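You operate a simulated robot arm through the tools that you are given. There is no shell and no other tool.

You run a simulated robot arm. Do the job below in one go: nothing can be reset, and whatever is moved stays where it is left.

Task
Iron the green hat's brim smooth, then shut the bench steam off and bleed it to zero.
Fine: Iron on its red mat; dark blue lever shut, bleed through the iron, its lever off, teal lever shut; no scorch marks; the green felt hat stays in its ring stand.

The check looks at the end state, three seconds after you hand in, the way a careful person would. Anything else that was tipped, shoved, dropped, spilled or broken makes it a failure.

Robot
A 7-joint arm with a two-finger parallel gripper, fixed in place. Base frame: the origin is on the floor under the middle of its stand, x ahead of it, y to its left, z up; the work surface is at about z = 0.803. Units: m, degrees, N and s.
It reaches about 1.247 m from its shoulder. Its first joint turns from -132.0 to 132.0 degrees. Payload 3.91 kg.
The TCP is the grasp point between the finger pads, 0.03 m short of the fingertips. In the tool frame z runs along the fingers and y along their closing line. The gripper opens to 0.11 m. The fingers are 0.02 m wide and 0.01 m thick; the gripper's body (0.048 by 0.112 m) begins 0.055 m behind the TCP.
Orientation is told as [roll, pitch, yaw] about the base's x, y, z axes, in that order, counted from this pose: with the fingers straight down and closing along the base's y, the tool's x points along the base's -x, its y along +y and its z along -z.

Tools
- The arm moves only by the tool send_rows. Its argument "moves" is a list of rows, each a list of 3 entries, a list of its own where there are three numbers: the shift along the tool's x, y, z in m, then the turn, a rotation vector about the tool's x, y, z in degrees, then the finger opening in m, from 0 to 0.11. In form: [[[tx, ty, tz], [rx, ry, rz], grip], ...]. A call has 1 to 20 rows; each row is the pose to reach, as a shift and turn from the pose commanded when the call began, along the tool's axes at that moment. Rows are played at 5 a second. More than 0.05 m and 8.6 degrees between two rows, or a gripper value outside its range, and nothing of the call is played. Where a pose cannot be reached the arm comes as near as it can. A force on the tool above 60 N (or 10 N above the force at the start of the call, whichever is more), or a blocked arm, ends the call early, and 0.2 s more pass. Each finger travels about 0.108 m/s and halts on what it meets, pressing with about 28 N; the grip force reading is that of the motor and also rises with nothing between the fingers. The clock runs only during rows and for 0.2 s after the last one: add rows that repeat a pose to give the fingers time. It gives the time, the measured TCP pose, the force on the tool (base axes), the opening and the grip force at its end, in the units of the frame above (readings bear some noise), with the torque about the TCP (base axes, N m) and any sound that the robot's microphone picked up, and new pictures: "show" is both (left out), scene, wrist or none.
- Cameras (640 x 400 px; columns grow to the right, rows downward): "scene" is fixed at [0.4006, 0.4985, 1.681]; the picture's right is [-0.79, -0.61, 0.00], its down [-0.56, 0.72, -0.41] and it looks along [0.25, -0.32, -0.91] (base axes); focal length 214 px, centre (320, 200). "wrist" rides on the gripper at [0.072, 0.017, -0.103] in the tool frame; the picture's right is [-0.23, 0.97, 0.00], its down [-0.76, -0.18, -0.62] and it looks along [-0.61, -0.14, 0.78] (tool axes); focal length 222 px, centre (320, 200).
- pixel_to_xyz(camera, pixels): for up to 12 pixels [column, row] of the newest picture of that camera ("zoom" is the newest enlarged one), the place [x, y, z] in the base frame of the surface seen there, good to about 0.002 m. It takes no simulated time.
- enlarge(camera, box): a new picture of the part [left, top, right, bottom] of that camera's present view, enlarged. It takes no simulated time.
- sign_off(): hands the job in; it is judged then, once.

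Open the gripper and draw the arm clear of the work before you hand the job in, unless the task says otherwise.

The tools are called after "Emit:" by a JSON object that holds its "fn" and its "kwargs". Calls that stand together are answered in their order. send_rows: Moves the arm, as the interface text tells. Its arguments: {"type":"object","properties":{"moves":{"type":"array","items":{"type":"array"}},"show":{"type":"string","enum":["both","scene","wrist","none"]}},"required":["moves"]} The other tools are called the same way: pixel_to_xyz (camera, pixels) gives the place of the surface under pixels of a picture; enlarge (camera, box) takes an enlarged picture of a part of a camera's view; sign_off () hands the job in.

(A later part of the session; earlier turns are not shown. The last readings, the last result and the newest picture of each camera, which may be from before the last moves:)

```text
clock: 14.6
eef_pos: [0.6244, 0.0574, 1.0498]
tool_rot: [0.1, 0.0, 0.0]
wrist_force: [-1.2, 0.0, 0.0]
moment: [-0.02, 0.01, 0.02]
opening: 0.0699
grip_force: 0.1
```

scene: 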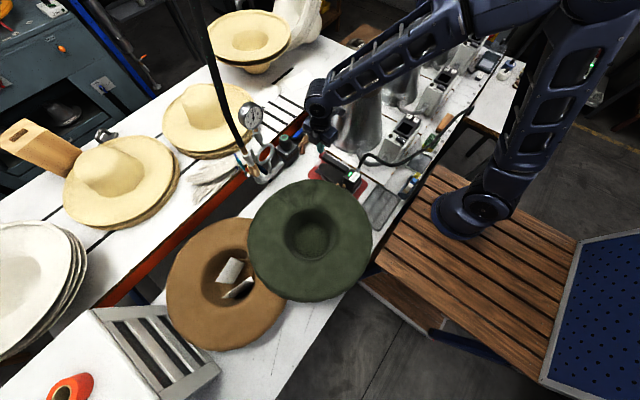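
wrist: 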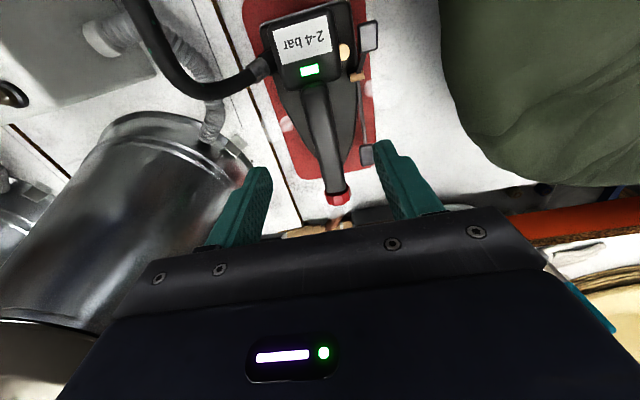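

The handle runs from (310,80) to (338,200). Measuring its edges so the fingers straddle it evenly.

Emit:
{"fn": "enlarge", "kwargs": {"camera": "wrist", "box": [250, 0, 390, 220]}}

Emit:
{"fn": "pixel_to_xyz", "kwargs": {"camera": "wrist", "pixels": [[301, 95], [304, 95], [308, 95], [316, 95], [324, 95], [327, 95], [330, 95], [307, 110], [320, 110], [333, 110], [310, 70], [336, 195]]}}

```text
1.82 times, centred on (320, 110) of wrist
```

zoom: 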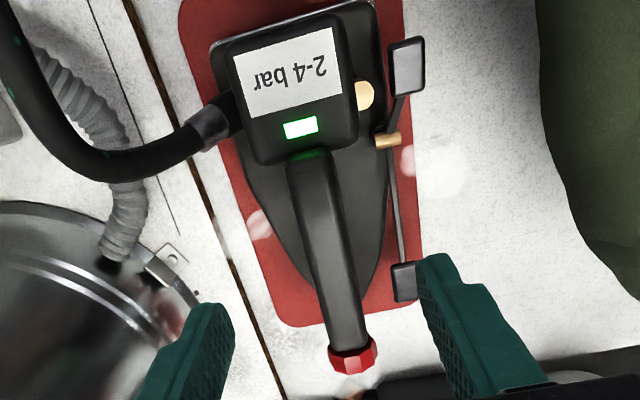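

```text
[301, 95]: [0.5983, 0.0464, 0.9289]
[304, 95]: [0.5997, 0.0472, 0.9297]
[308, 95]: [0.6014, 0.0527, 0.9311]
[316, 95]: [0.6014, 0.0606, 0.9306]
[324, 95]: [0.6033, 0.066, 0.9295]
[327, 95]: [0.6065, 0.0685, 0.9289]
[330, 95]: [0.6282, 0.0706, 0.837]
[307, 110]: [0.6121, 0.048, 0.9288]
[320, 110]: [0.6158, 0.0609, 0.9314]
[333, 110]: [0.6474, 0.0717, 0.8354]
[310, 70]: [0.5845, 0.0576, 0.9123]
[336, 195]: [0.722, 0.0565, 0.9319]
```

Handle spans y 0.046–0.069 (centre 0.0575), top z 0.931. Descending to TCP z≈0.916, then closing.

Emit:
{"fn": "send_rows", "kwargs": {"moves": [[[0, 0, 0.04], [0, 0, 0], 0.07], [[0, 0, 0.08], [0, 0, 0], 0.07], [[0, 0, 0.11], [0, 0, 0], 0.07], [[0, 0, 0.125], [0, 0, 0], 0.07], [[0, 0, 0.134], [0, 0, 0], 0.07], [[0, 0, 0.134], [0, 0, 0], 0.07], [[0, 0, 0.134], [0, 0, 0], 0.04], [[0, 0, 0.134], [0, 0, 0], 0.0], [[0, 0, 0.134], [0, 0, 0], 0.0], [[0, 0, 0.134], [0, 0, 0], 0.0]], "show": "both"}}

```text
clock: 16.8
eef_pos: [0.6255, 0.0564, 0.916]
tool_rot: [0.0, 0.0, 0.0]
wrist_force: [0.8, -8.5, 0.6]
moment: [-0.21, -0.47, -0.02]
opening: 0.0267
grip_force: 28.1
```

scene: 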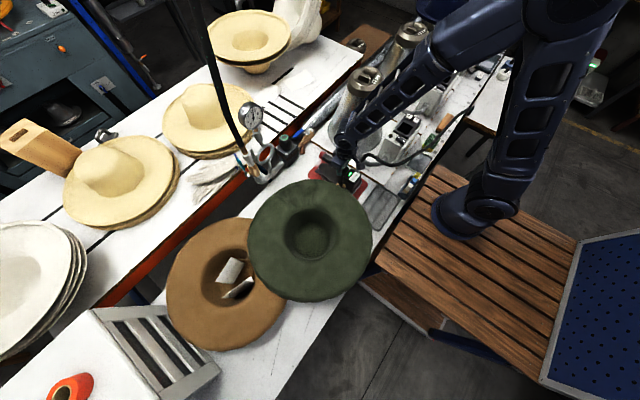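
wrist: 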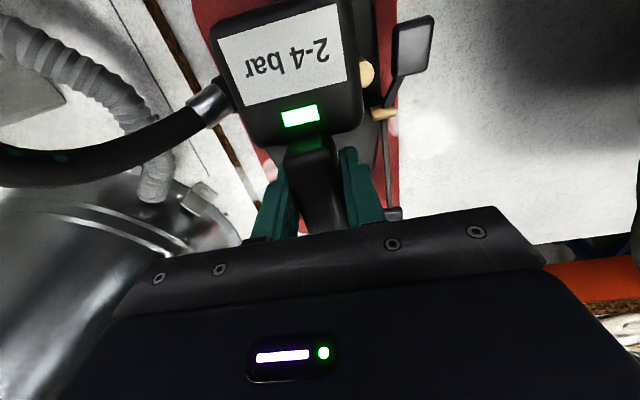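

Gripped at 0.0267 opening. Lifting gently a few centimetres to read the weight and check for pitch slip.

Emit:
{"fn": "send_rows", "kwargs": {"moves": [[[0, 0, -0.01], [0, 0, 0], 0.0], [[0, 0, -0.02], [0, 0, 0], 0.0], [[0, 0, -0.035], [0, 0, 0], 0.0], [[0, 0, -0.05], [0, 0, 0], 0.0], [[0, 0, -0.05], [0, 0, 0], 0.0]]}}

```text
clock: 18.0
eef_pos: [0.6248, 0.0582, 0.9657]
tool_rot: [0.0, 0.0, 0.0]
wrist_force: [0.0, -0.2, -18.1]
moment: [0.01, -0.05, -0.05]
opening: 0.0269
grip_force: 28.0
```

scene: 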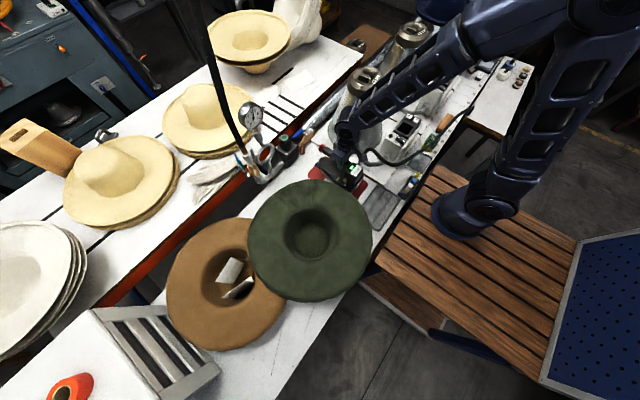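
wrist: 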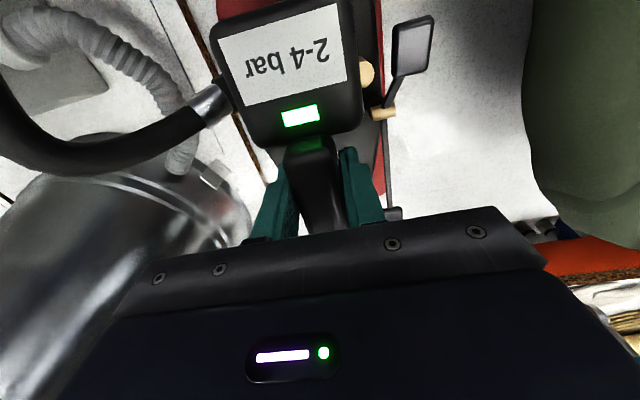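

Weight reads about 18 N with nearly zero moment, so the grip is at the centre of mass. Lifting to z≈1.125 and carrying the iron over the hat's near side, sole about 3 cm above the brim.

Emit:
{"fn": "send_rows", "kwargs": {"moves": [[[0, 0, -0.04], [0, 0, 0], 0.0], [[0, 0, -0.08], [0, 0, 0], 0.0], [[0, 0, -0.12], [0, 0, 0], 0.0], [[0, 0, -0.155], [0, 0, 0], 0.0], [[0, 0.03, -0.16], [0, 0, 0], 0.0], [[0.005, 0.06, -0.16], [0, 0, 0], 0.0], [[0.01, 0.09, -0.16], [0, 0, 0], 0.0], [[0.015, 0.12, -0.16], [0, 0, 0], 0.0], [[0.02, 0.15, -0.16], [0, 0, 0], 0.0], [[0.025, 0.167, -0.16], [0, 0, 0], 0.0], [[0.025, 0.167, -0.16], [0, 0, 0], 0.0]]}}

```text
clock: 20.4
eef_pos: [0.5986, 0.2259, 1.1264]
tool_rot: [0.0, 0.0, 0.1]
wrist_force: [0.5, -0.4, -18.3]
moment: [0.0, -0.03, -0.01]
opening: 0.0265
grip_force: 28.2
```

scene: 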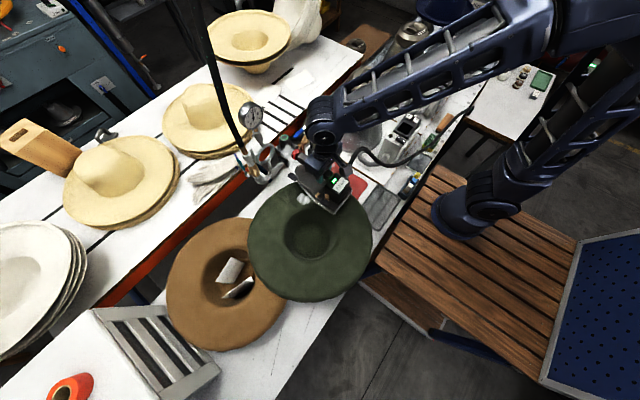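
wrist: 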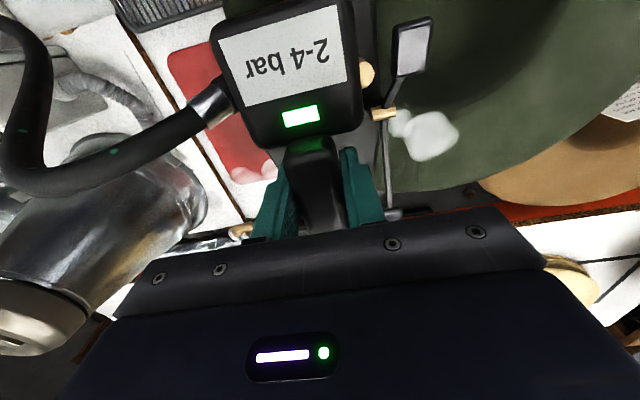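

The iron is over the near brim (scene (320,190)). I'll enlarge the scene to verify the sole's attitude and hose clearance.

Emit:
{"fn": "enlarge", "kwargs": {"camera": "scene", "box": [230, 130, 390, 250]}}

Emit:
{"fn": "pixel_to_xyz", "kwargs": {"camera": "zoom", "pixels": [[440, 200], [480, 270], [270, 170], [230, 200], [450, 310], [300, 260], [380, 300]]}}

```text
3.33 times, centred on (310, 190) of scene
```

zoom: 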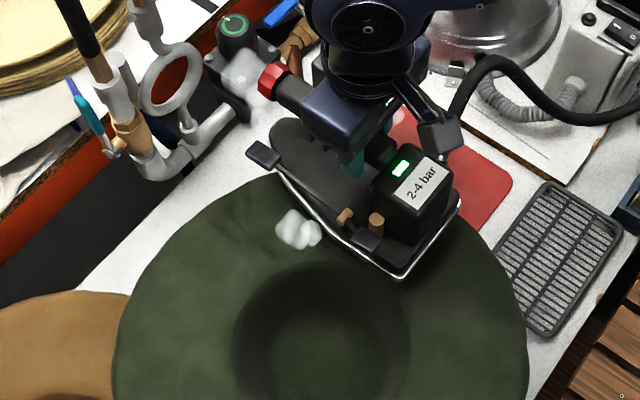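

```text
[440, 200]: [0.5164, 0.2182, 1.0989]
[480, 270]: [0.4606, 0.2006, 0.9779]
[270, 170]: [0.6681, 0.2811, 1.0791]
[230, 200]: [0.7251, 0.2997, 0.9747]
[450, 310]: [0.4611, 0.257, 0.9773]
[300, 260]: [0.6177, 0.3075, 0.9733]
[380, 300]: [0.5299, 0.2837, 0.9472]
```

Iron is level. Descending towards contact (expected at TCP z≈1.088) in millimetre steps while drifting along the brim, to read contact force.

Emit:
{"fn": "send_rows", "kwargs": {"moves": [[[0, 0, 0.02], [0, 0, 0], 0.0], [[0, 0, 0.03], [0, 0, 0], 0.0], [[-0.003, 0.002, 0.034], [0, 0, 0], 0.0], [[-0.006, 0.004, 0.036], [0, 0, 0], 0.0], [[-0.009, 0.006, 0.037], [0, 0, 0], 0.0], [[-0.012, 0.008, 0.038], [0, 0, 0], 0.0]]}}

```text
clock: 21.8
eef_pos: [0.6132, 0.2305, 1.0877]
tool_rot: [0.1, -0.1, -0.1]
wrist_force: [-2.5, -16.9, 16.4]
moment: [0.14, 0.61, 0.37]
opening: 0.0267
grip_force: 28.4
```

scene: 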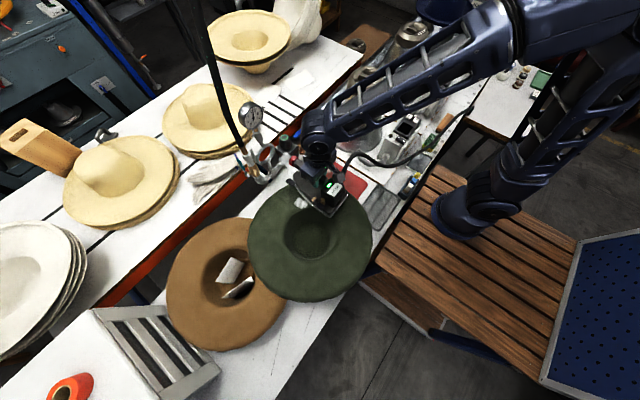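
wrist: 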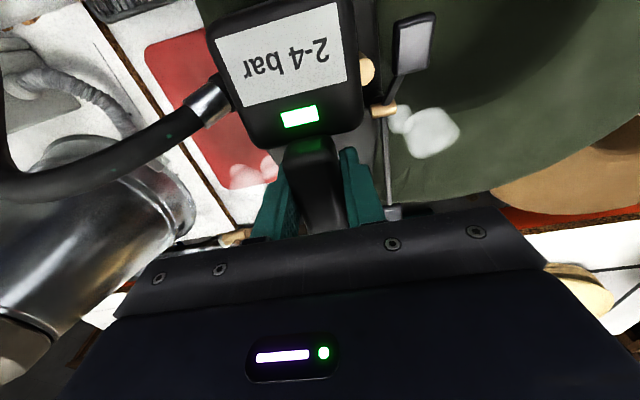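

Contact is already firm (about 35 N normal, 17 N sideways), so the brim is stiff. Raising about 1.5 mm while keeping it moving, to lighten the contact.

Emit:
{"fn": "send_rows", "kwargs": {"moves": [[[-0.004, 0.003, -0.0012], [0, 0, 0], 0.0], [[-0.008, 0.006, -0.0018], [0, 0, 0], 0.0]], "show": "scene"}}

```text
clock: 22.4
eef_pos: [0.6176, 0.2385, 1.0884]
tool_rot: [0.1, -0.1, 0.0]
wrist_force: [-5.3, -7.7, 1.0]
moment: [0.29, 0.68, 0.42]
opening: 0.027
grip_force: 28.1
```

scene: 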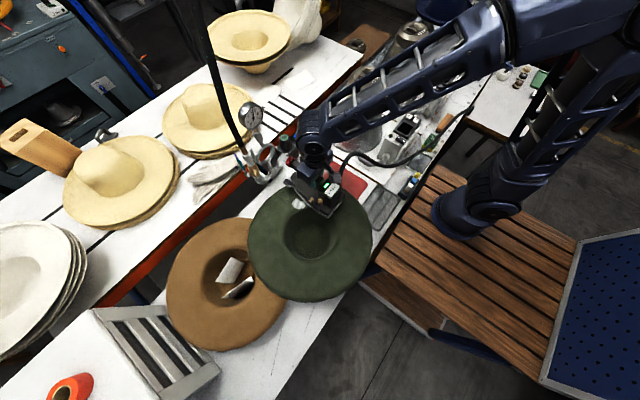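

Contact is now about 19 N; raising another ~1 mm and sweeping along the brim arc at ~0.08 m/s.

Emit:
{"fn": "send_rows", "kwargs": {"moves": [[[-0.01, 0.01, -0.001], [0, 0, 0], 0.0], [[-0.02, 0.02, -0.0012], [0, 0, 0], 0.0], [[-0.028, 0.032, -0.0012], [0, 0, 0], 0.0], [[-0.036, 0.045, -0.0012], [0, 0, 0], 0.0], [[-0.042, 0.06, -0.0012], [0, 0, 0], 0.0]], "show": "scene"}}

```text
clock: 23.6
eef_pos: [0.662, 0.2999, 1.09]
tool_rot: [0.0, 0.0, 0.0]
wrist_force: [0.6, -1.4, -17.6]
moment: [-0.03, -0.15, 0.04]
opening: 0.027
grip_force: 28.4
```

scene: 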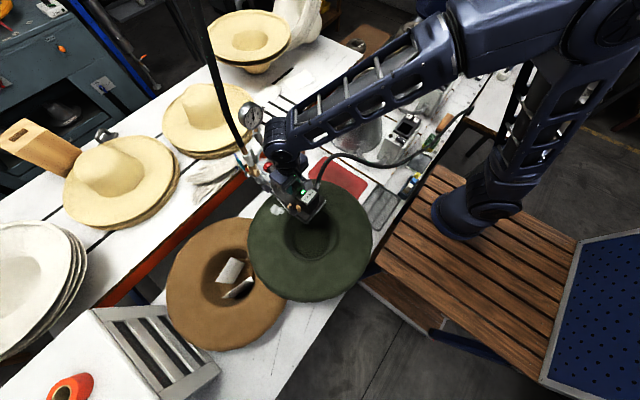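

Now the contact is nearly lost (−17.6 N ≈ weight). I'll check how the brim looks so far in an enlarged view.

Emit:
{"fn": "enlarge", "kwargs": {"camera": "scene", "box": [240, 160, 384, 260]}}

```text
4.00 times, centred on (312, 210) of scene
```

zoom: 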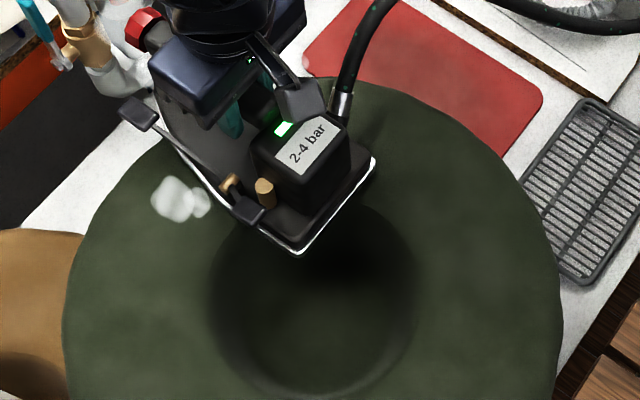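

Part behind the iron looks smoother. Lowering about 1 mm and continuing towards the far end of the wrinkles (y≈0.39).

Emit:
{"fn": "send_rows", "kwargs": {"moves": [[[-0.004, 0.014, 0.0006], [0, 0, 0], 0.0], [[-0.008, 0.028, 0.001], [0, 0, 0], 0.0], [[-0.011, 0.042, 0.001], [0, 0, 0], 0.0], [[-0.013, 0.056, 0.001], [0, 0, 0], 0.0], [[-0.014, 0.07, 0.001], [0, 0, 0], 0.0]], "show": "scene"}}

```text
clock: 24.8
eef_pos: [0.6759, 0.3696, 1.089]
tool_rot: [-0.1, 0.0, 0.1]
wrist_force: [0.1, -0.8, -18.3]
moment: [0.0, -0.16, 0.02]
opening: 0.0268
grip_force: 27.9
```

scene: 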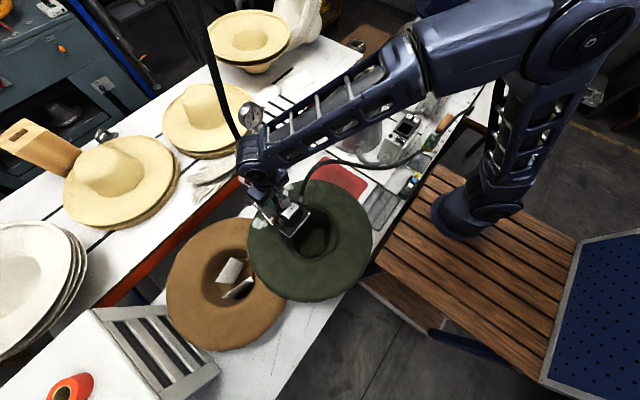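

Force equals the bare weight, so no contact here. Checking the brim picture before going lower.

Emit:
{"fn": "enlarge", "kwargs": {"camera": "scene", "box": [245, 165, 385, 255]}}

Emit:
{"fn": "enlarge", "kwargs": {"camera": "scene", "box": [290, 170, 360, 220]}}

```text
4.44 times, centred on (315, 210) of scene
```

zoom: 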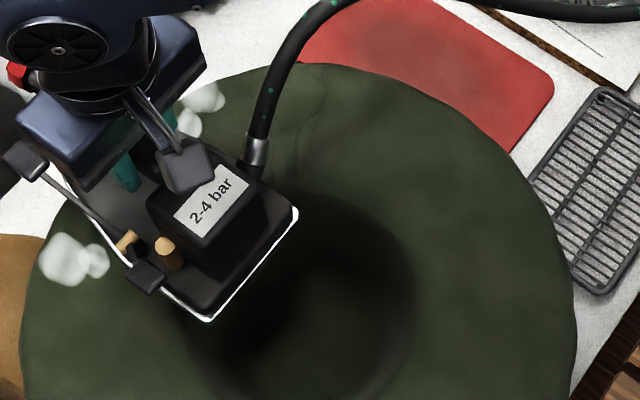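

```text
8.00 times, centred on (325, 195) of scene
```

zoom: 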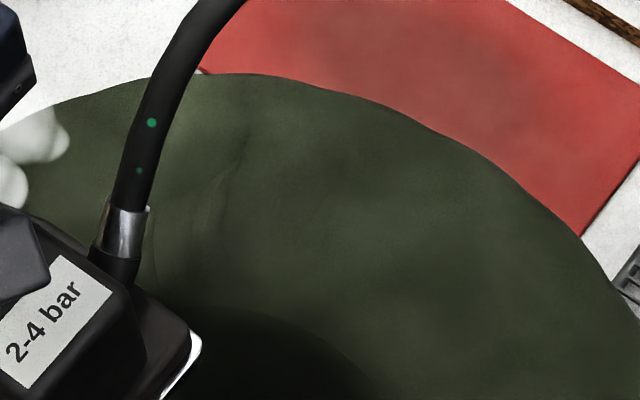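

Smoothing works where contact was made; some creases remain. Lowering ~1.5 mm here while drifting back and forth to regain light contact.

Emit:
{"fn": "send_rows", "kwargs": {"moves": [[[0, 0.006, 0.0007], [0, 0, 0], 0.0], [[0, 0.012, 0.0012], [0, 0, 0], 0.0], [[0, 0.018, 0.0016], [0, 0, 0], 0.0]], "show": "none"}}

```text
clock: 25.6
eef_pos: [0.6748, 0.3871, 1.0888]
tool_rot: [0.0, 0.0, 0.0]
wrist_force: [2.3, -3.7, -5.4]
moment: [-0.93, -0.04, 0.16]
opening: 0.0275
grip_force: 27.7
```

Light contact (about 13 N) here. Sweeping back along the brim at this height and monitoring.

Emit:
{"fn": "send_rows", "kwargs": {"moves": [[[0, -0.014, 0.0], [0, 0, 0], 0.0], [[0.0, -0.028, 0.0], [0, 0, 0], 0.0], [[0.003, -0.042, 0.0], [0, 0, 0], 0.0], [[0.006, -0.056, 0.0], [0, 0, 0], 0.0]], "show": "none"}}

```text
clock: 26.6
eef_pos: [0.6679, 0.331, 1.0879]
tool_rot: [-0.1, 0.1, 0.1]
wrist_force: [2.2, 3.3, 5.6]
moment: [0.68, 0.04, -0.11]
opening: 0.0278
grip_force: 28.2
```

Contact rose to about 24 N; easing up ~1 mm and continuing the sweep.

Emit:
{"fn": "send_rows", "kwargs": {"moves": [[[0.004, -0.012, -0.0007], [0, 0, 0], 0.0], [[0.01, -0.024, -0.001], [0, 0, 0], 0.0], [[0.017, -0.036, -0.001], [0, 0, 0], 0.0], [[0.025, -0.048, -0.001], [0, 0, 0], 0.0]], "show": "none"}}

```text
clock: 27.6
eef_pos: [0.6437, 0.2818, 1.0881]
tool_rot: [0.0, 0.0, 0.0]
wrist_force: [0.3, -0.2, -7.8]
moment: [0.57, -0.1, -0.01]
opening: 0.0273
grip_force: 27.7
```

Contact about 10 N. Continuing back towards the near end and then out again.

Emit:
{"fn": "send_rows", "kwargs": {"moves": [[[0.012, -0.012, 0.0], [0, 0, 0], 0.0], [[0.024, -0.024, 0.0], [0, 0, 0], 0.0], [[0.036, -0.036, 0.0], [0, 0, 0], 0.0], [[0.044, -0.048, 0.0], [0, 0, 0], 0.0]], "show": "scene"}}

```text
clock: 28.6
eef_pos: [0.6008, 0.2348, 1.0892]
tool_rot: [-0.1, 0.2, 0.0]
wrist_force: [-2.2, 0.6, -7.9]
moment: [0.56, 0.07, 0.07]
opening: 0.0275
grip_force: 27.4
```

scene: 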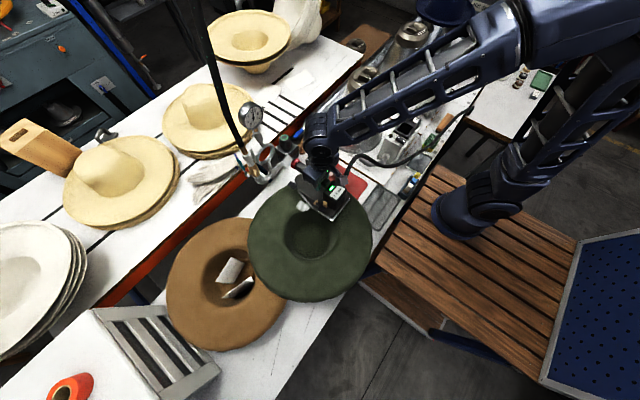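

Emit:
{"fn": "enlarge", "kwargs": {"camera": "scene", "box": [245, 165, 345, 235]}}

Emit:
{"fn": "enlarge", "kwargs": {"camera": "scene", "box": [240, 160, 384, 310]}}

```text
5.71 times, centred on (295, 200) of scene
```

zoom: 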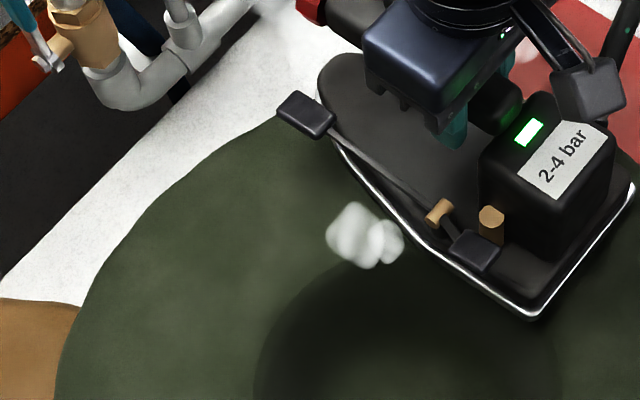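

```text
2.67 times, centred on (312, 235) of scene
```

zoom: 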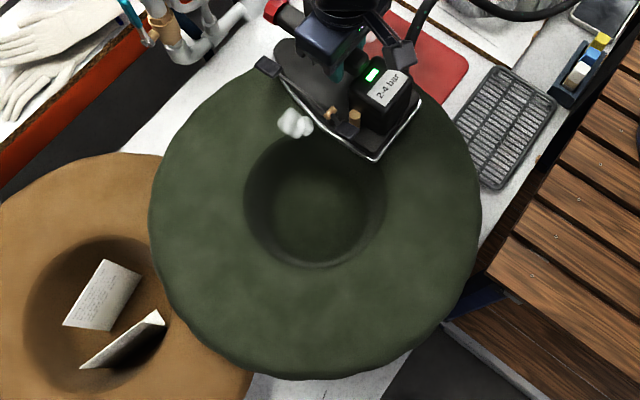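

The far section now looks smooth with no scorch. One more light pass over the middle section (near (0.64,0.24)), then I'll lift off to inspect.

Emit:
{"fn": "send_rows", "kwargs": {"moves": [[[-0.01, 0.0, 0.0003], [0, 0, 0], 0.0], [[-0.022, 0.002, 0.0005], [0, 0, 0], 0.0], [[-0.034, 0.006, 0.0005], [0, 0, 0], 0.0], [[-0.044, 0.014, 0.0005], [0, 0, 0], 0.0], [[-0.05, 0.026, 0.0005], [0, 0, 0], 0.0]], "show": "none"}}

```text
clock: 29.8
eef_pos: [0.6507, 0.2613, 1.0888]
tool_rot: [0.0, 0.0, 0.0]
wrist_force: [0.3, -2.9, -1.1]
moment: [0.54, 0.22, 0.03]
opening: 0.0268
grip_force: 28.0
```

Contact about 17 N. Continuing a little, then lifting off and moving back to expose the brim.

Emit:
{"fn": "send_rows", "kwargs": {"moves": [[[-0.008, 0.014, -0.0003], [0, 0, 0], 0.0], [[-0.014, 0.028, -0.0005], [0, 0, 0], 0.0], [[-0.018, 0.042, -0.0005], [0, 0, 0], 0.0], [[-0.02, 0.056, -0.0003], [0, 0, 0], 0.0], [[-0.02, 0.07, -0.0003], [0, 0, 0], 0.0], [[-0.02, 0.08, -0.015], [0, 0, 0], 0.0], [[-0.02, 0.08, -0.04], [0, 0, 0], 0.0]], "show": "none"}}

```text
clock: 31.4
eef_pos: [0.6704, 0.3416, 1.1272]
tool_rot: [-0.1, 0.2, 0.0]
wrist_force: [0.9, -0.4, -18.9]
moment: [0.01, -0.15, -0.02]
opening: 0.027
grip_force: 28.1
```

Lifted off. Carrying the iron back above its mat at this height so that the brim is visible.

Emit:
{"fn": "send_rows", "kwargs": {"moves": [[[0.006, -0.04, 0], [0, 0, 0], 0.0], [[0.012, -0.08, 0], [0, 0, 0], 0.0], [[0.018, -0.12, 0], [0, 0, 0], 0.0], [[0.024, -0.16, 0], [0, 0, 0], 0.0], [[0.03, -0.2, 0], [0, 0, 0], 0.0], [[0.038, -0.24, 0], [0, 0, 0], 0.0], [[0.0455, -0.275, 0], [0, 0, 0], 0.0], [[0.0455, -0.2842, 0], [0, 0, 0], 0.0], [[0.0455, -0.2842, 0], [0, 0, 0], 0.0]]}}

Emit:
{"fn": "enlarge", "kwargs": {"camera": "scene", "box": [245, 170, 385, 310]}}

Emit:
{"fn": "enlarge", "kwargs": {"camera": "scene", "box": [260, 175, 340, 225]}}

```text
clock: 33.4
eef_pos: [0.6261, 0.0571, 1.1293]
tool_rot: [0.0, -0.1, 0.1]
wrist_force: [0.2, -0.7, -17.4]
moment: [-0.01, -0.15, -0.01]
opening: 0.0267
grip_force: 28.0
```

scene: 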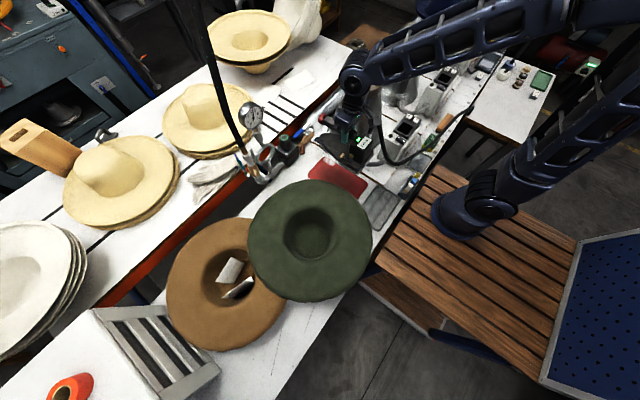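
wrist: 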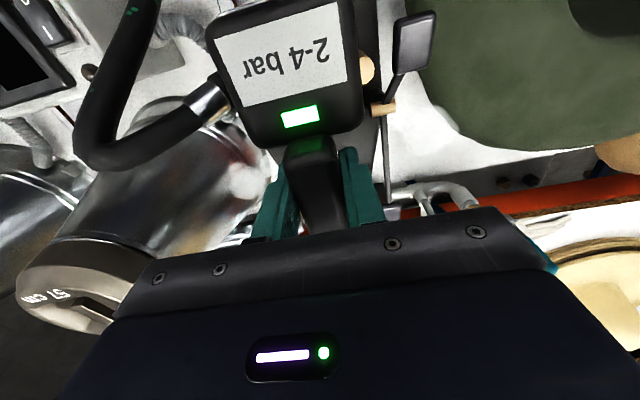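

```text
2.86 times, centred on (315, 240) of scene
```

zoom: 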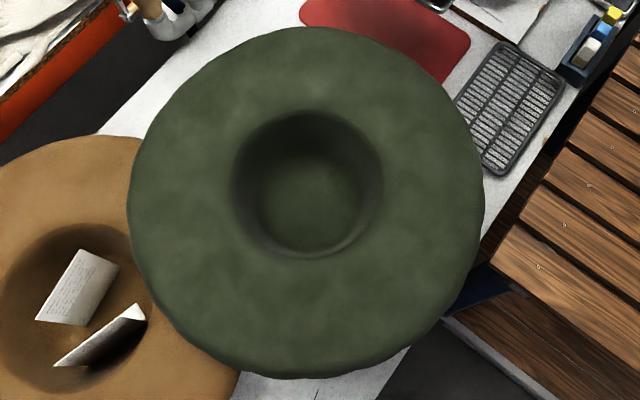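

```text
8.00 times, centred on (300, 200) of scene
```

zoom: 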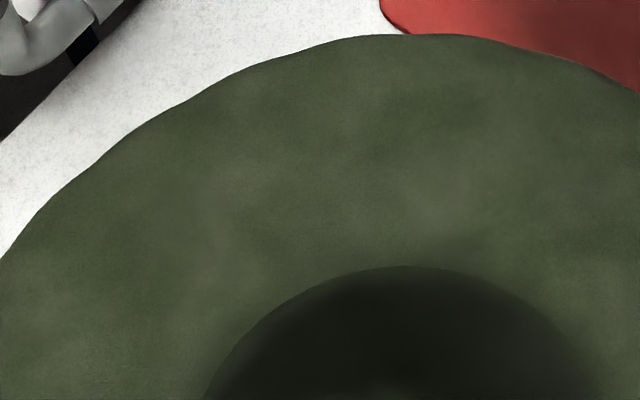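

The creases are gone, no scorch marks, and the hat hasn't shifted. I'll check the rest of the brim for any other wrinkles before setting the iron down.

Emit:
{"fn": "enlarge", "kwargs": {"camera": "scene", "box": [245, 210, 315, 305]}}

Emit:
{"fn": "enlarge", "kwargs": {"camera": "scene", "box": [305, 200, 380, 305]}}

Emit:
{"fn": "enlarge", "kwargs": {"camera": "scene", "box": [300, 130, 390, 200]}}

Emit:
{"fn": "enlarge", "kwargs": {"camera": "wrist", "box": [400, 0, 640, 160]}}

```text
4.21 times, centred on (280, 258) of scene
```

zoom: 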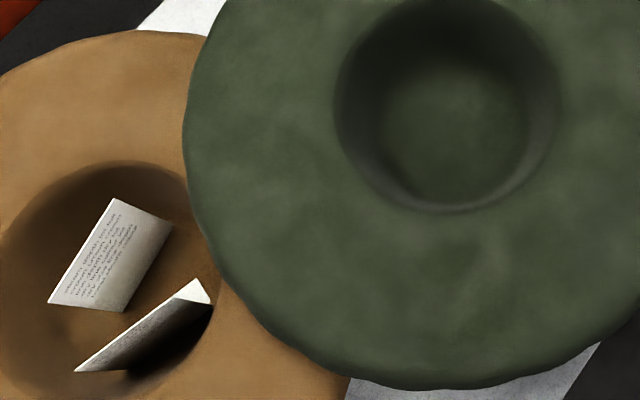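

```text
3.81 times, centred on (342, 252) of scene
```

zoom: 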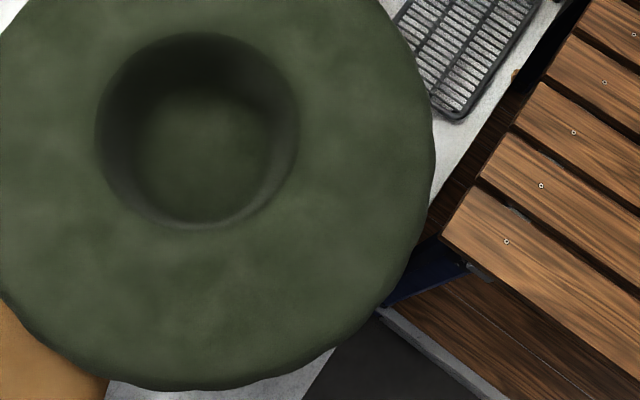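

```text
5.71 times, centred on (345, 165) of scene
```

zoom: 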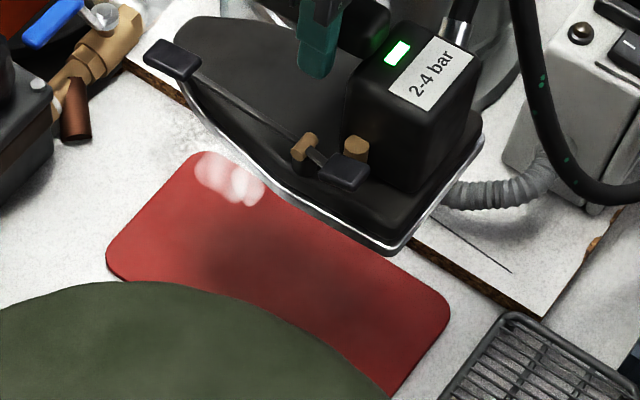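

```text
2.50 times, centred on (520, 80) of wrist
```

zoom: 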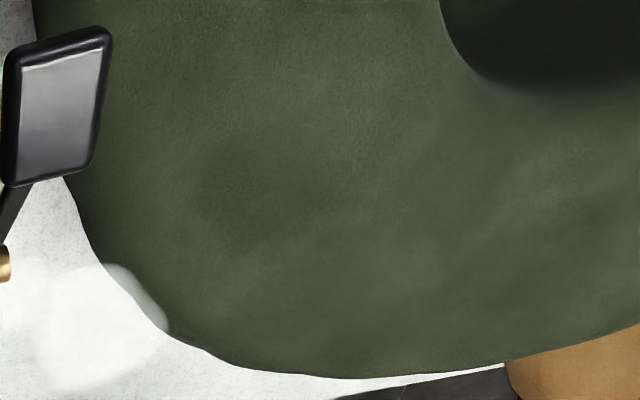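

The whole brim is smooth. Lowering the iron straight down onto its red mat.

Emit:
{"fn": "send_rows", "kwargs": {"moves": [[[0, 0, 0.04], [0, 0, 0], 0.0], [[0, 0, 0.08], [0, 0, 0], 0.0], [[0, 0, 0.12], [0, 0, 0], 0.0], [[0, 0, 0.16], [0, 0, 0], 0.0], [[0, 0, 0.19], [0, 0, 0], 0.0], [[0, 0, 0.204], [0, 0, 0], 0.0], [[0, 0, 0.208], [0, 0, 0], 0.0]], "show": "none"}}

```text
clock: 35.0
eef_pos: [0.6255, 0.057, 0.9216]
tool_rot: [0.0, 0.0, 0.0]
wrist_force: [-10.1, -1.4, -2.1]
moment: [-0.14, -0.81, -0.1]
opening: 0.0263
grip_force: 27.9
```

Contact already at z=0.9216 with a pitch moment, so the nose may be touching first. Looking before going on.

Emit:
{"fn": "send_rows", "kwargs": {"moves": [[[0, 0, -0.001], [0, 0, 0], 0.0]], "show": "both"}}

Emit:
{"fn": "enlarge", "kwargs": {"camera": "scene", "box": [300, 130, 390, 200]}}

Emit:
{"fn": "pixel_to_xyz", "kwargs": {"camera": "zoom", "pixels": [[170, 75], [200, 120], [250, 175], [350, 240], [390, 245], [455, 170], [300, 180], [110, 60]]}}

```text
clock: 35.4
eef_pos: [0.6249, 0.0567, 0.9217]
tool_rot: [0.0, -0.1, 0.1]
wrist_force: [0.0, -0.4, -17.8]
moment: [-0.03, -0.1, 0.01]
opening: 0.0269
grip_force: 28.1
```

scene: 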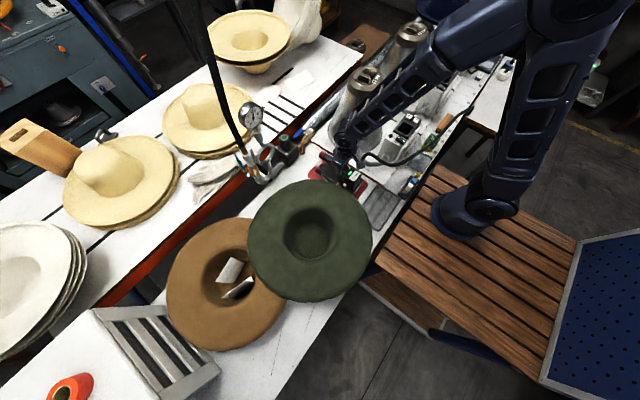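
wrist: 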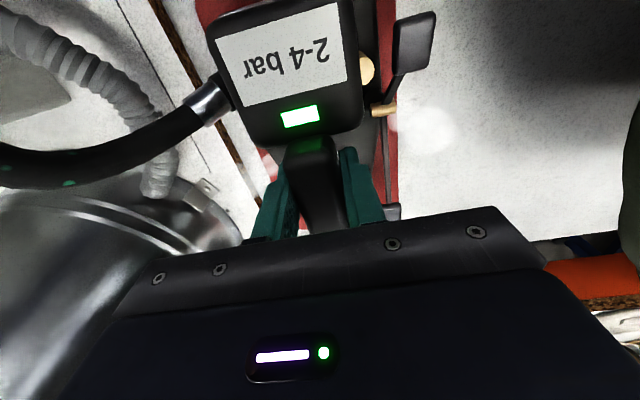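

```text
5.71 times, centred on (345, 165) of scene
```

zoom: 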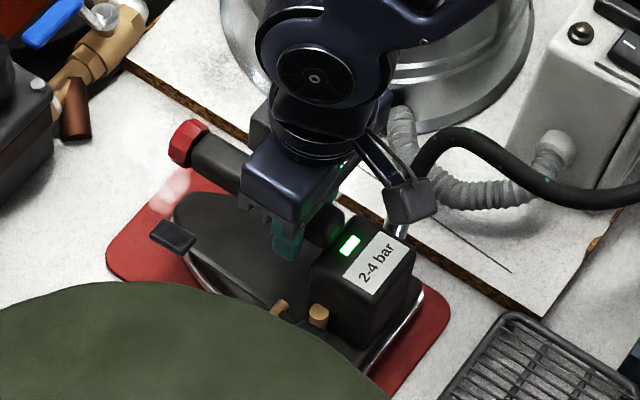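

```text
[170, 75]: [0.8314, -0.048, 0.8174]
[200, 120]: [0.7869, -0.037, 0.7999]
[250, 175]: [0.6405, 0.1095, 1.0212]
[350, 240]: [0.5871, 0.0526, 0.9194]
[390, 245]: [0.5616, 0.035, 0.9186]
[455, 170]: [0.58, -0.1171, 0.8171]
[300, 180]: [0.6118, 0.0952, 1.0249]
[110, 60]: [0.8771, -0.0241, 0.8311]
```

The rear box top reads 0.919 versus 0.912 originally. Checking the front end height (red knob, front pad) to gauge the pitch.

Emit:
{"fn": "pixel_to_xyz", "kwargs": {"camera": "zoom", "pixels": [[185, 140], [195, 128], [215, 155], [230, 165], [172, 235], [370, 265], [350, 240], [318, 312], [280, 305], [200, 215]]}}

```text
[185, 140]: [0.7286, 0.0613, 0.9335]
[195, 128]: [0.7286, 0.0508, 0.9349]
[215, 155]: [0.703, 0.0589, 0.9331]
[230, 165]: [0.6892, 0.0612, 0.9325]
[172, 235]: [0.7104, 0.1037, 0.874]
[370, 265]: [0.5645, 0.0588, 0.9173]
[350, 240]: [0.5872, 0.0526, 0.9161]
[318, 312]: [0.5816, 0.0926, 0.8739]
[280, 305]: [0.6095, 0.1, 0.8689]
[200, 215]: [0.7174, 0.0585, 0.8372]
```

Nose is at rest height but the rear is ~5 mm up, so the iron is pitched nose-down by ~2°. I'll pitch the tool nose-up 2° and lower the remaining few millimetres.

Emit:
{"fn": "send_rows", "kwargs": {"moves": [[[0.002, 0, 0], [0, -1, 0], 0.0], [[0.003, 0, 0], [0, -2, 0], 0.0], [[0.003, 0, 0.002], [0, -2, 0], 0.0], [[0.003, 0, 0.0035], [0, -2, 0], 0.0], [[0.003, 0, 0.0045], [0, -2, 0], 0.0]], "show": "none"}}

```text
clock: 36.6
eef_pos: [0.6219, 0.0566, 0.917]
tool_rot: [0.0, -2.0, 0.1]
wrist_force: [-4.3, -1.1, -8.4]
moment: [-0.19, -0.73, -0.17]
opening: 0.0269
grip_force: 28.0
```

About 10 N contact at z=0.917, still slightly nose first. A touch more pitch and 1 mm lower.

Emit:
{"fn": "send_rows", "kwargs": {"moves": [[[0, 0, 0], [0, -0.6, 0], 0.0], [[0, 0, 0.0008], [0, -0.6, 0], 0.0], [[0, 0, 0.0014], [0, -0.6, 0], 0.0]], "show": "wrist"}}

```text
clock: 37.4
eef_pos: [0.6228, 0.0574, 0.9163]
tool_rot: [0.0, -2.7, -0.1]
wrist_force: [-0.5, -4.4, 14.0]
moment: [-0.18, 0.76, 0.04]
opening: 0.0267
grip_force: 27.9
```

wrist: 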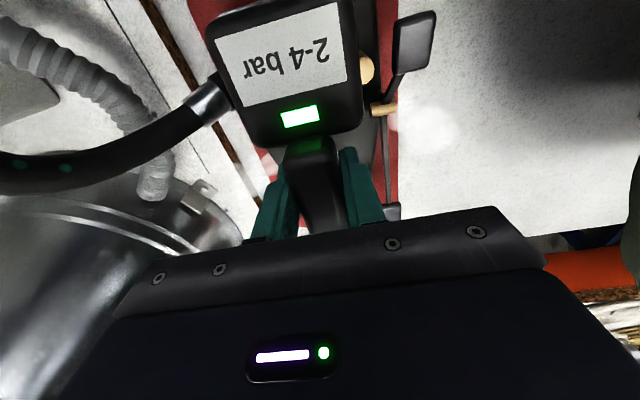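

The iron is firmly seated on the mat now. Opening to 0.07 and then lifting straight off.

Emit:
{"fn": "send_rows", "kwargs": {"moves": [[[0, 0, -0.0008], [0, 0, 0], 0.03], [[0, 0, -0.0008], [0, 0, 0], 0.05], [[0, 0, -0.0008], [0, 0, 0], 0.07], [[0, 0, -0.0008], [0, 0, 0], 0.07], [[0, 0, -0.02], [0, 1, 0], 0.07], [[0, 0, -0.06], [0, 2.7, 0], 0.07], [[0, 0, -0.1], [0, 2.7, 0], 0.07], [[0, 0, -0.14], [0, 2.7, 0], 0.07], [[0, 0, -0.14], [0, 2.7, 0], 0.07]]}}

Emit:
{"fn": "enlarge", "kwargs": {"camera": "wrist", "box": [240, 0, 400, 220]}}

Emit:
{"fn": "enlarge", "kwargs": {"camera": "scene", "box": [235, 95, 275, 135]}}

```text
clock: 39.4
eef_pos: [0.615, 0.0571, 1.0542]
tool_rot: [0.0, 0.1, -0.1]
wrist_force: [1.0, 0.3, 0.0]
moment: [0.01, 0.01, 0.01]
opening: 0.0699
grip_force: 0.0
```

scene: 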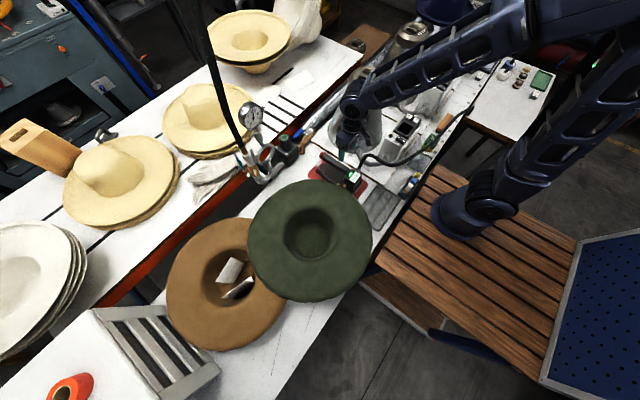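
wrist: 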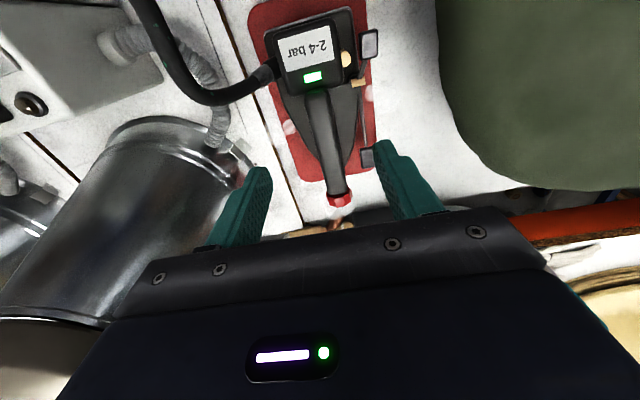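

```text
1.82 times, centred on (320, 110) of wrist
```

zoom: 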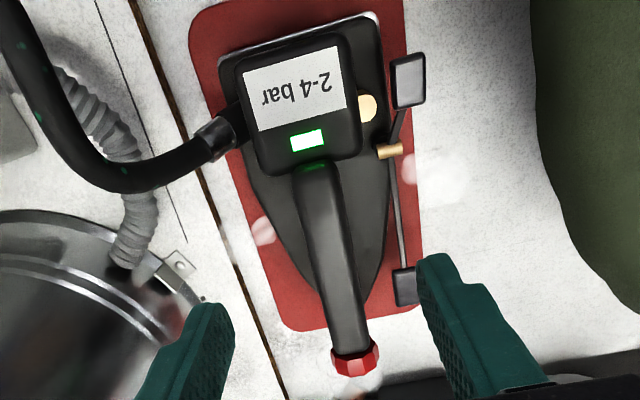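

```text
10.00 times, centred on (255, 115) of scene
```

zoom: 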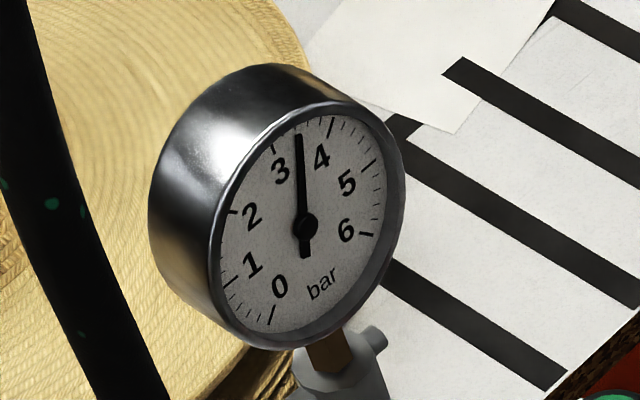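

The iron is on its mat, steam still flowing, gauge 3.4 bar. Next: move forward to view the blue supply lever and the navy object behind the siphon.

Emit:
{"fn": "send_rows", "kwargs": {"moves": [[[-0.03, -0.005, -0.03], [0, 0, 0], 0.09], [[-0.07, -0.015, -0.05], [0, 0, 0], 0.11], [[-0.11, -0.02, -0.06], [0, 0, 0], 0.11], [[-0.15, -0.025, -0.06], [0, 0, 0], 0.11], [[-0.185, -0.03, -0.06], [0, 0, 0], 0.11], [[-0.185, -0.03, -0.06], [0, 0, 0], 0.11]], "show": "wrist"}}

Emit:
{"fn": "enlarge", "kwargs": {"camera": "wrist", "box": [220, 80, 440, 220]}}

```text
clock: 40.8
eef_pos: [0.8003, 0.0247, 1.1158]
tool_rot: [0.0, 0.0, -0.1]
wrist_force: [-1.5, -0.1, 0.4]
moment: [-0.01, 0.02, 0.0]
opening: 0.1099
grip_force: 0.0
```

wrist: 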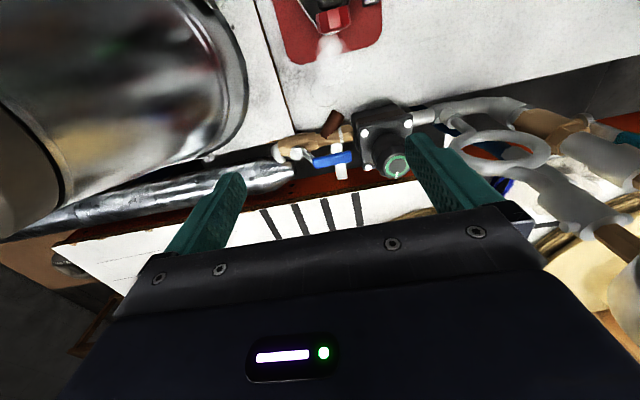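

```text
2.86 times, centred on (330, 150) of wrist
```

zoom: 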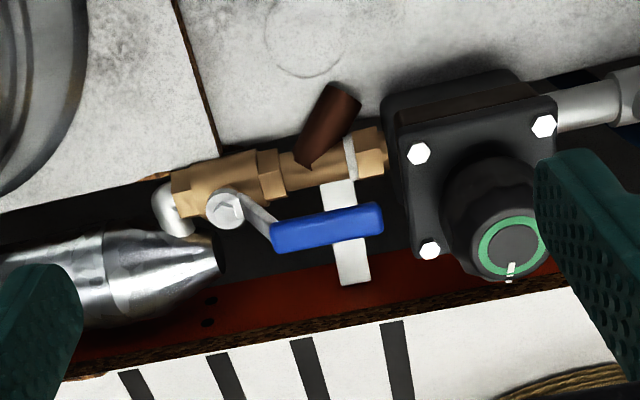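

The blue lever is clear: stem at wrist (297,153), handle ending at (350,157). Measuring it and looking at the right side around the siphon.

Emit:
{"fn": "pixel_to_xyz", "kwargs": {"camera": "zoom", "pixels": [[225, 208], [255, 220], [275, 238], [300, 230], [330, 225], [360, 218], [380, 218], [330, 245], [330, 210], [200, 250], [215, 190], [510, 250]]}}

Emit:
{"fn": "enlarge", "kwargs": {"camera": "wrist", "box": [430, 80, 640, 230]}}

Emit:
{"fn": "pixel_to_xyz", "kwargs": {"camera": "zoom", "pixels": [[230, 320], [215, 310], [400, 140], [420, 230], [560, 160], [180, 220], [60, 150], [250, 330], [150, 330], [600, 170], [330, 130], [130, 110]]}}

```text
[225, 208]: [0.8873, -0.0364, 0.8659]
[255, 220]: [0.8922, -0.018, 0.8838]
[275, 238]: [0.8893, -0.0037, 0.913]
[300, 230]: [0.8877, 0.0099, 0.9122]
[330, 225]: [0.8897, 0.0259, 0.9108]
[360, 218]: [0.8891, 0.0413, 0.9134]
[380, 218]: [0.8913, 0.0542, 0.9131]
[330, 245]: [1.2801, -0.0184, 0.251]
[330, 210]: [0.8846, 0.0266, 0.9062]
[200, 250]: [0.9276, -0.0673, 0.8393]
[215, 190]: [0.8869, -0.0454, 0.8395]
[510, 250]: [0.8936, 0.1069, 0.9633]
```

```text
2.67 times, centred on (535, 155) of wrist
```

zoom: 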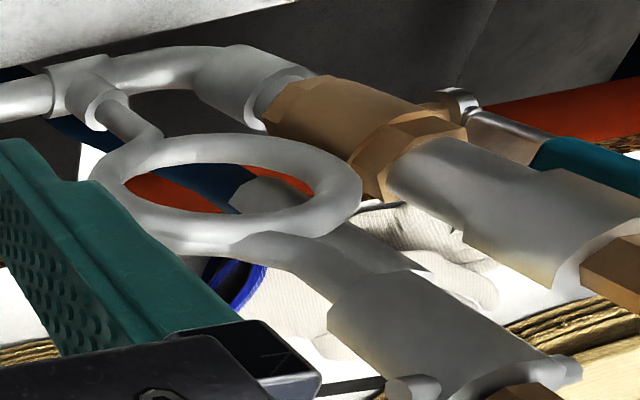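

```text
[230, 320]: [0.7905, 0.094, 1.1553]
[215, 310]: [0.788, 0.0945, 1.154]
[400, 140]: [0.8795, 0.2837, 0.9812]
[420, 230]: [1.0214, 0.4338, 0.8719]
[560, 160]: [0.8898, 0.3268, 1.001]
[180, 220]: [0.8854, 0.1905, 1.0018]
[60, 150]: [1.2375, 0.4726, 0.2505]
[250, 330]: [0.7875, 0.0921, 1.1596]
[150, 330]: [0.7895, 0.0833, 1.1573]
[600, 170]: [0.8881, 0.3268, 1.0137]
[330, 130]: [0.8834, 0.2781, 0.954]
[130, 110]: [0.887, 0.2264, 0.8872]
```

The blue lever pivots at (0.888,-0.036), handle y −0.005…0.055, top z 0.913. I'll close the fingers and come down on its near (−x) side at y≈0.025.

Emit:
{"fn": "send_rows", "kwargs": {"moves": [[[0, 0, 0], [0, 0, 0], 0.06], [[-0.015, 0, 0.02], [0, 0, 0], 0.02], [[-0.03, 0, 0.05], [0, 0, 0], 0.0], [[-0.045, 0, 0.085], [0, 0, 0], 0.0], [[-0.053, 0, 0.12], [0, 0, 0], 0.0], [[-0.053, 0, 0.155], [0, 0, 0], 0.0], [[-0.053, 0, 0.155], [0, 0, 0], 0.0]]}}

Emit:
{"fn": "enlarge", "kwargs": {"camera": "scene", "box": [250, 95, 350, 165]}}

Emit:
{"fn": "enlarge", "kwargs": {"camera": "wrist", "box": [220, 80, 440, 240]}}

```text
clock: 42.4
eef_pos: [0.8526, 0.0262, 0.9589]
tool_rot: [0.0, 0.0, 0.0]
wrist_force: [-0.3, -1.0, -0.9]
moment: [0.01, -0.01, 0.02]
opening: 0.0001
grip_force: 27.7
```

scene: 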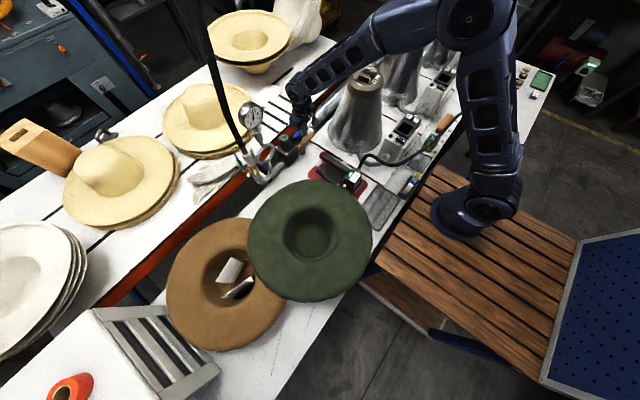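
wrist: 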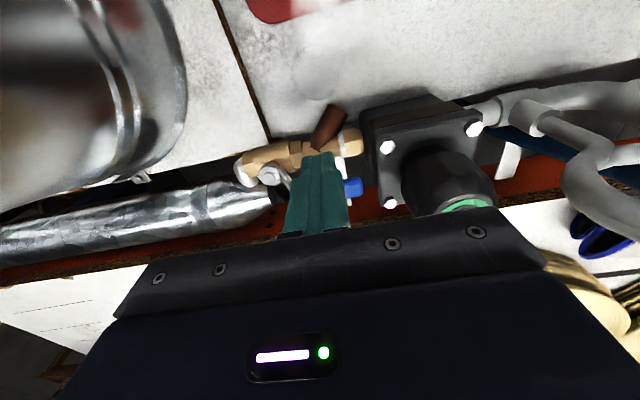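

```text
5.71 times, centred on (300, 130) of scene
```

zoom: 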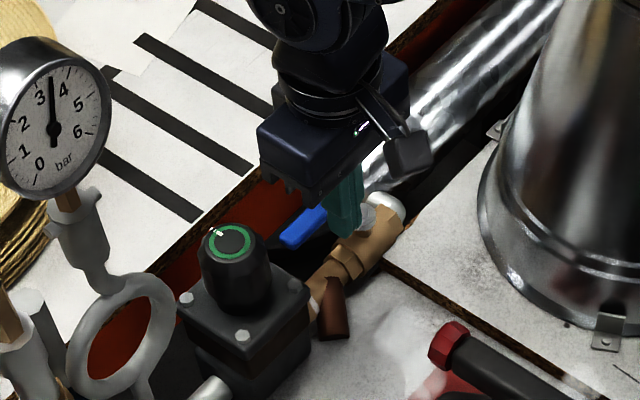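

```text
2.50 times, centred on (330, 160) of wrist
```

zoom: 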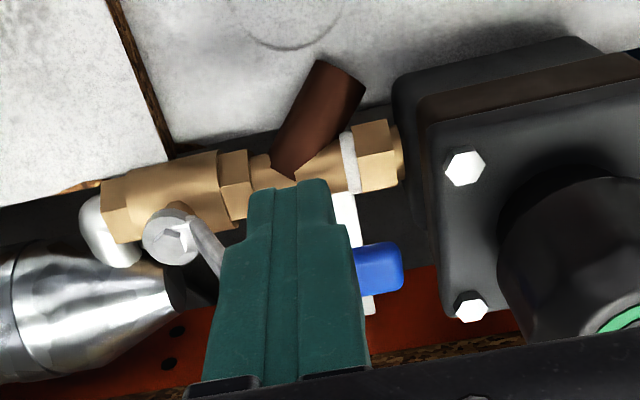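

Fingers are beside the handle, with clearance to the regulator. Lowering 3.5 cm so the tips are level with the handle.

Emit:
{"fn": "send_rows", "kwargs": {"moves": [[[0, 0, 0.015], [0, 0, 0], 0.0], [[0, 0, 0.03], [0, 0, 0], 0.0], [[0, 0, 0.035], [0, 0, 0], 0.0], [[-0.008, -0.001, 0.035], [0, 0, 0], 0.0]], "show": "wrist"}}

```text
clock: 43.4
eef_pos: [0.8612, 0.0256, 0.9255]
tool_rot: [0.0, 0.1, 0.0]
wrist_force: [1.1, -0.4, 0.0]
moment: [0.03, 0.01, 0.0]
opening: 0.0
grip_force: 28.3
```

wrist: 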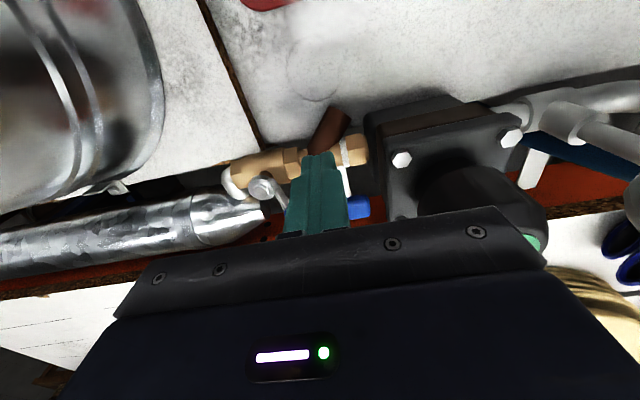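

Now a gentle test push in +x (the usual closing direction), about 2 cm, watching the force.

Emit:
{"fn": "send_rows", "kwargs": {"moves": [[[-0.006, 0.0, 0], [0, 0, 0], 0.0], [[-0.01, 0.0, 0], [0, 0, 0], 0.0], [[-0.014, 0.001, 0], [0, 0, 0], 0.0], [[-0.018, 0.002, 0], [0, 0, 0], 0.0], [[-0.022, 0.002, 0], [0, 0, 0], 0.0]], "show": "wrist"}}

```text
clock: 44.6
eef_pos: [0.877, 0.0272, 0.9251]
tool_rot: [-0.1, 0.7, -0.1]
wrist_force: [-32.9, -5.7, 23.3]
moment: [-0.1, 0.18, -0.12]
opening: 0.0
grip_force: 27.8
stopped in row 5: the force on the tool passed its limit at 69 N (the readings are from after the stop); the commanded pose is now the measured one
```

wrist: 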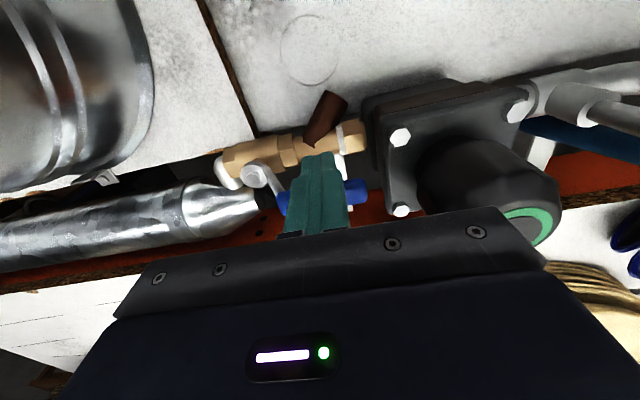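

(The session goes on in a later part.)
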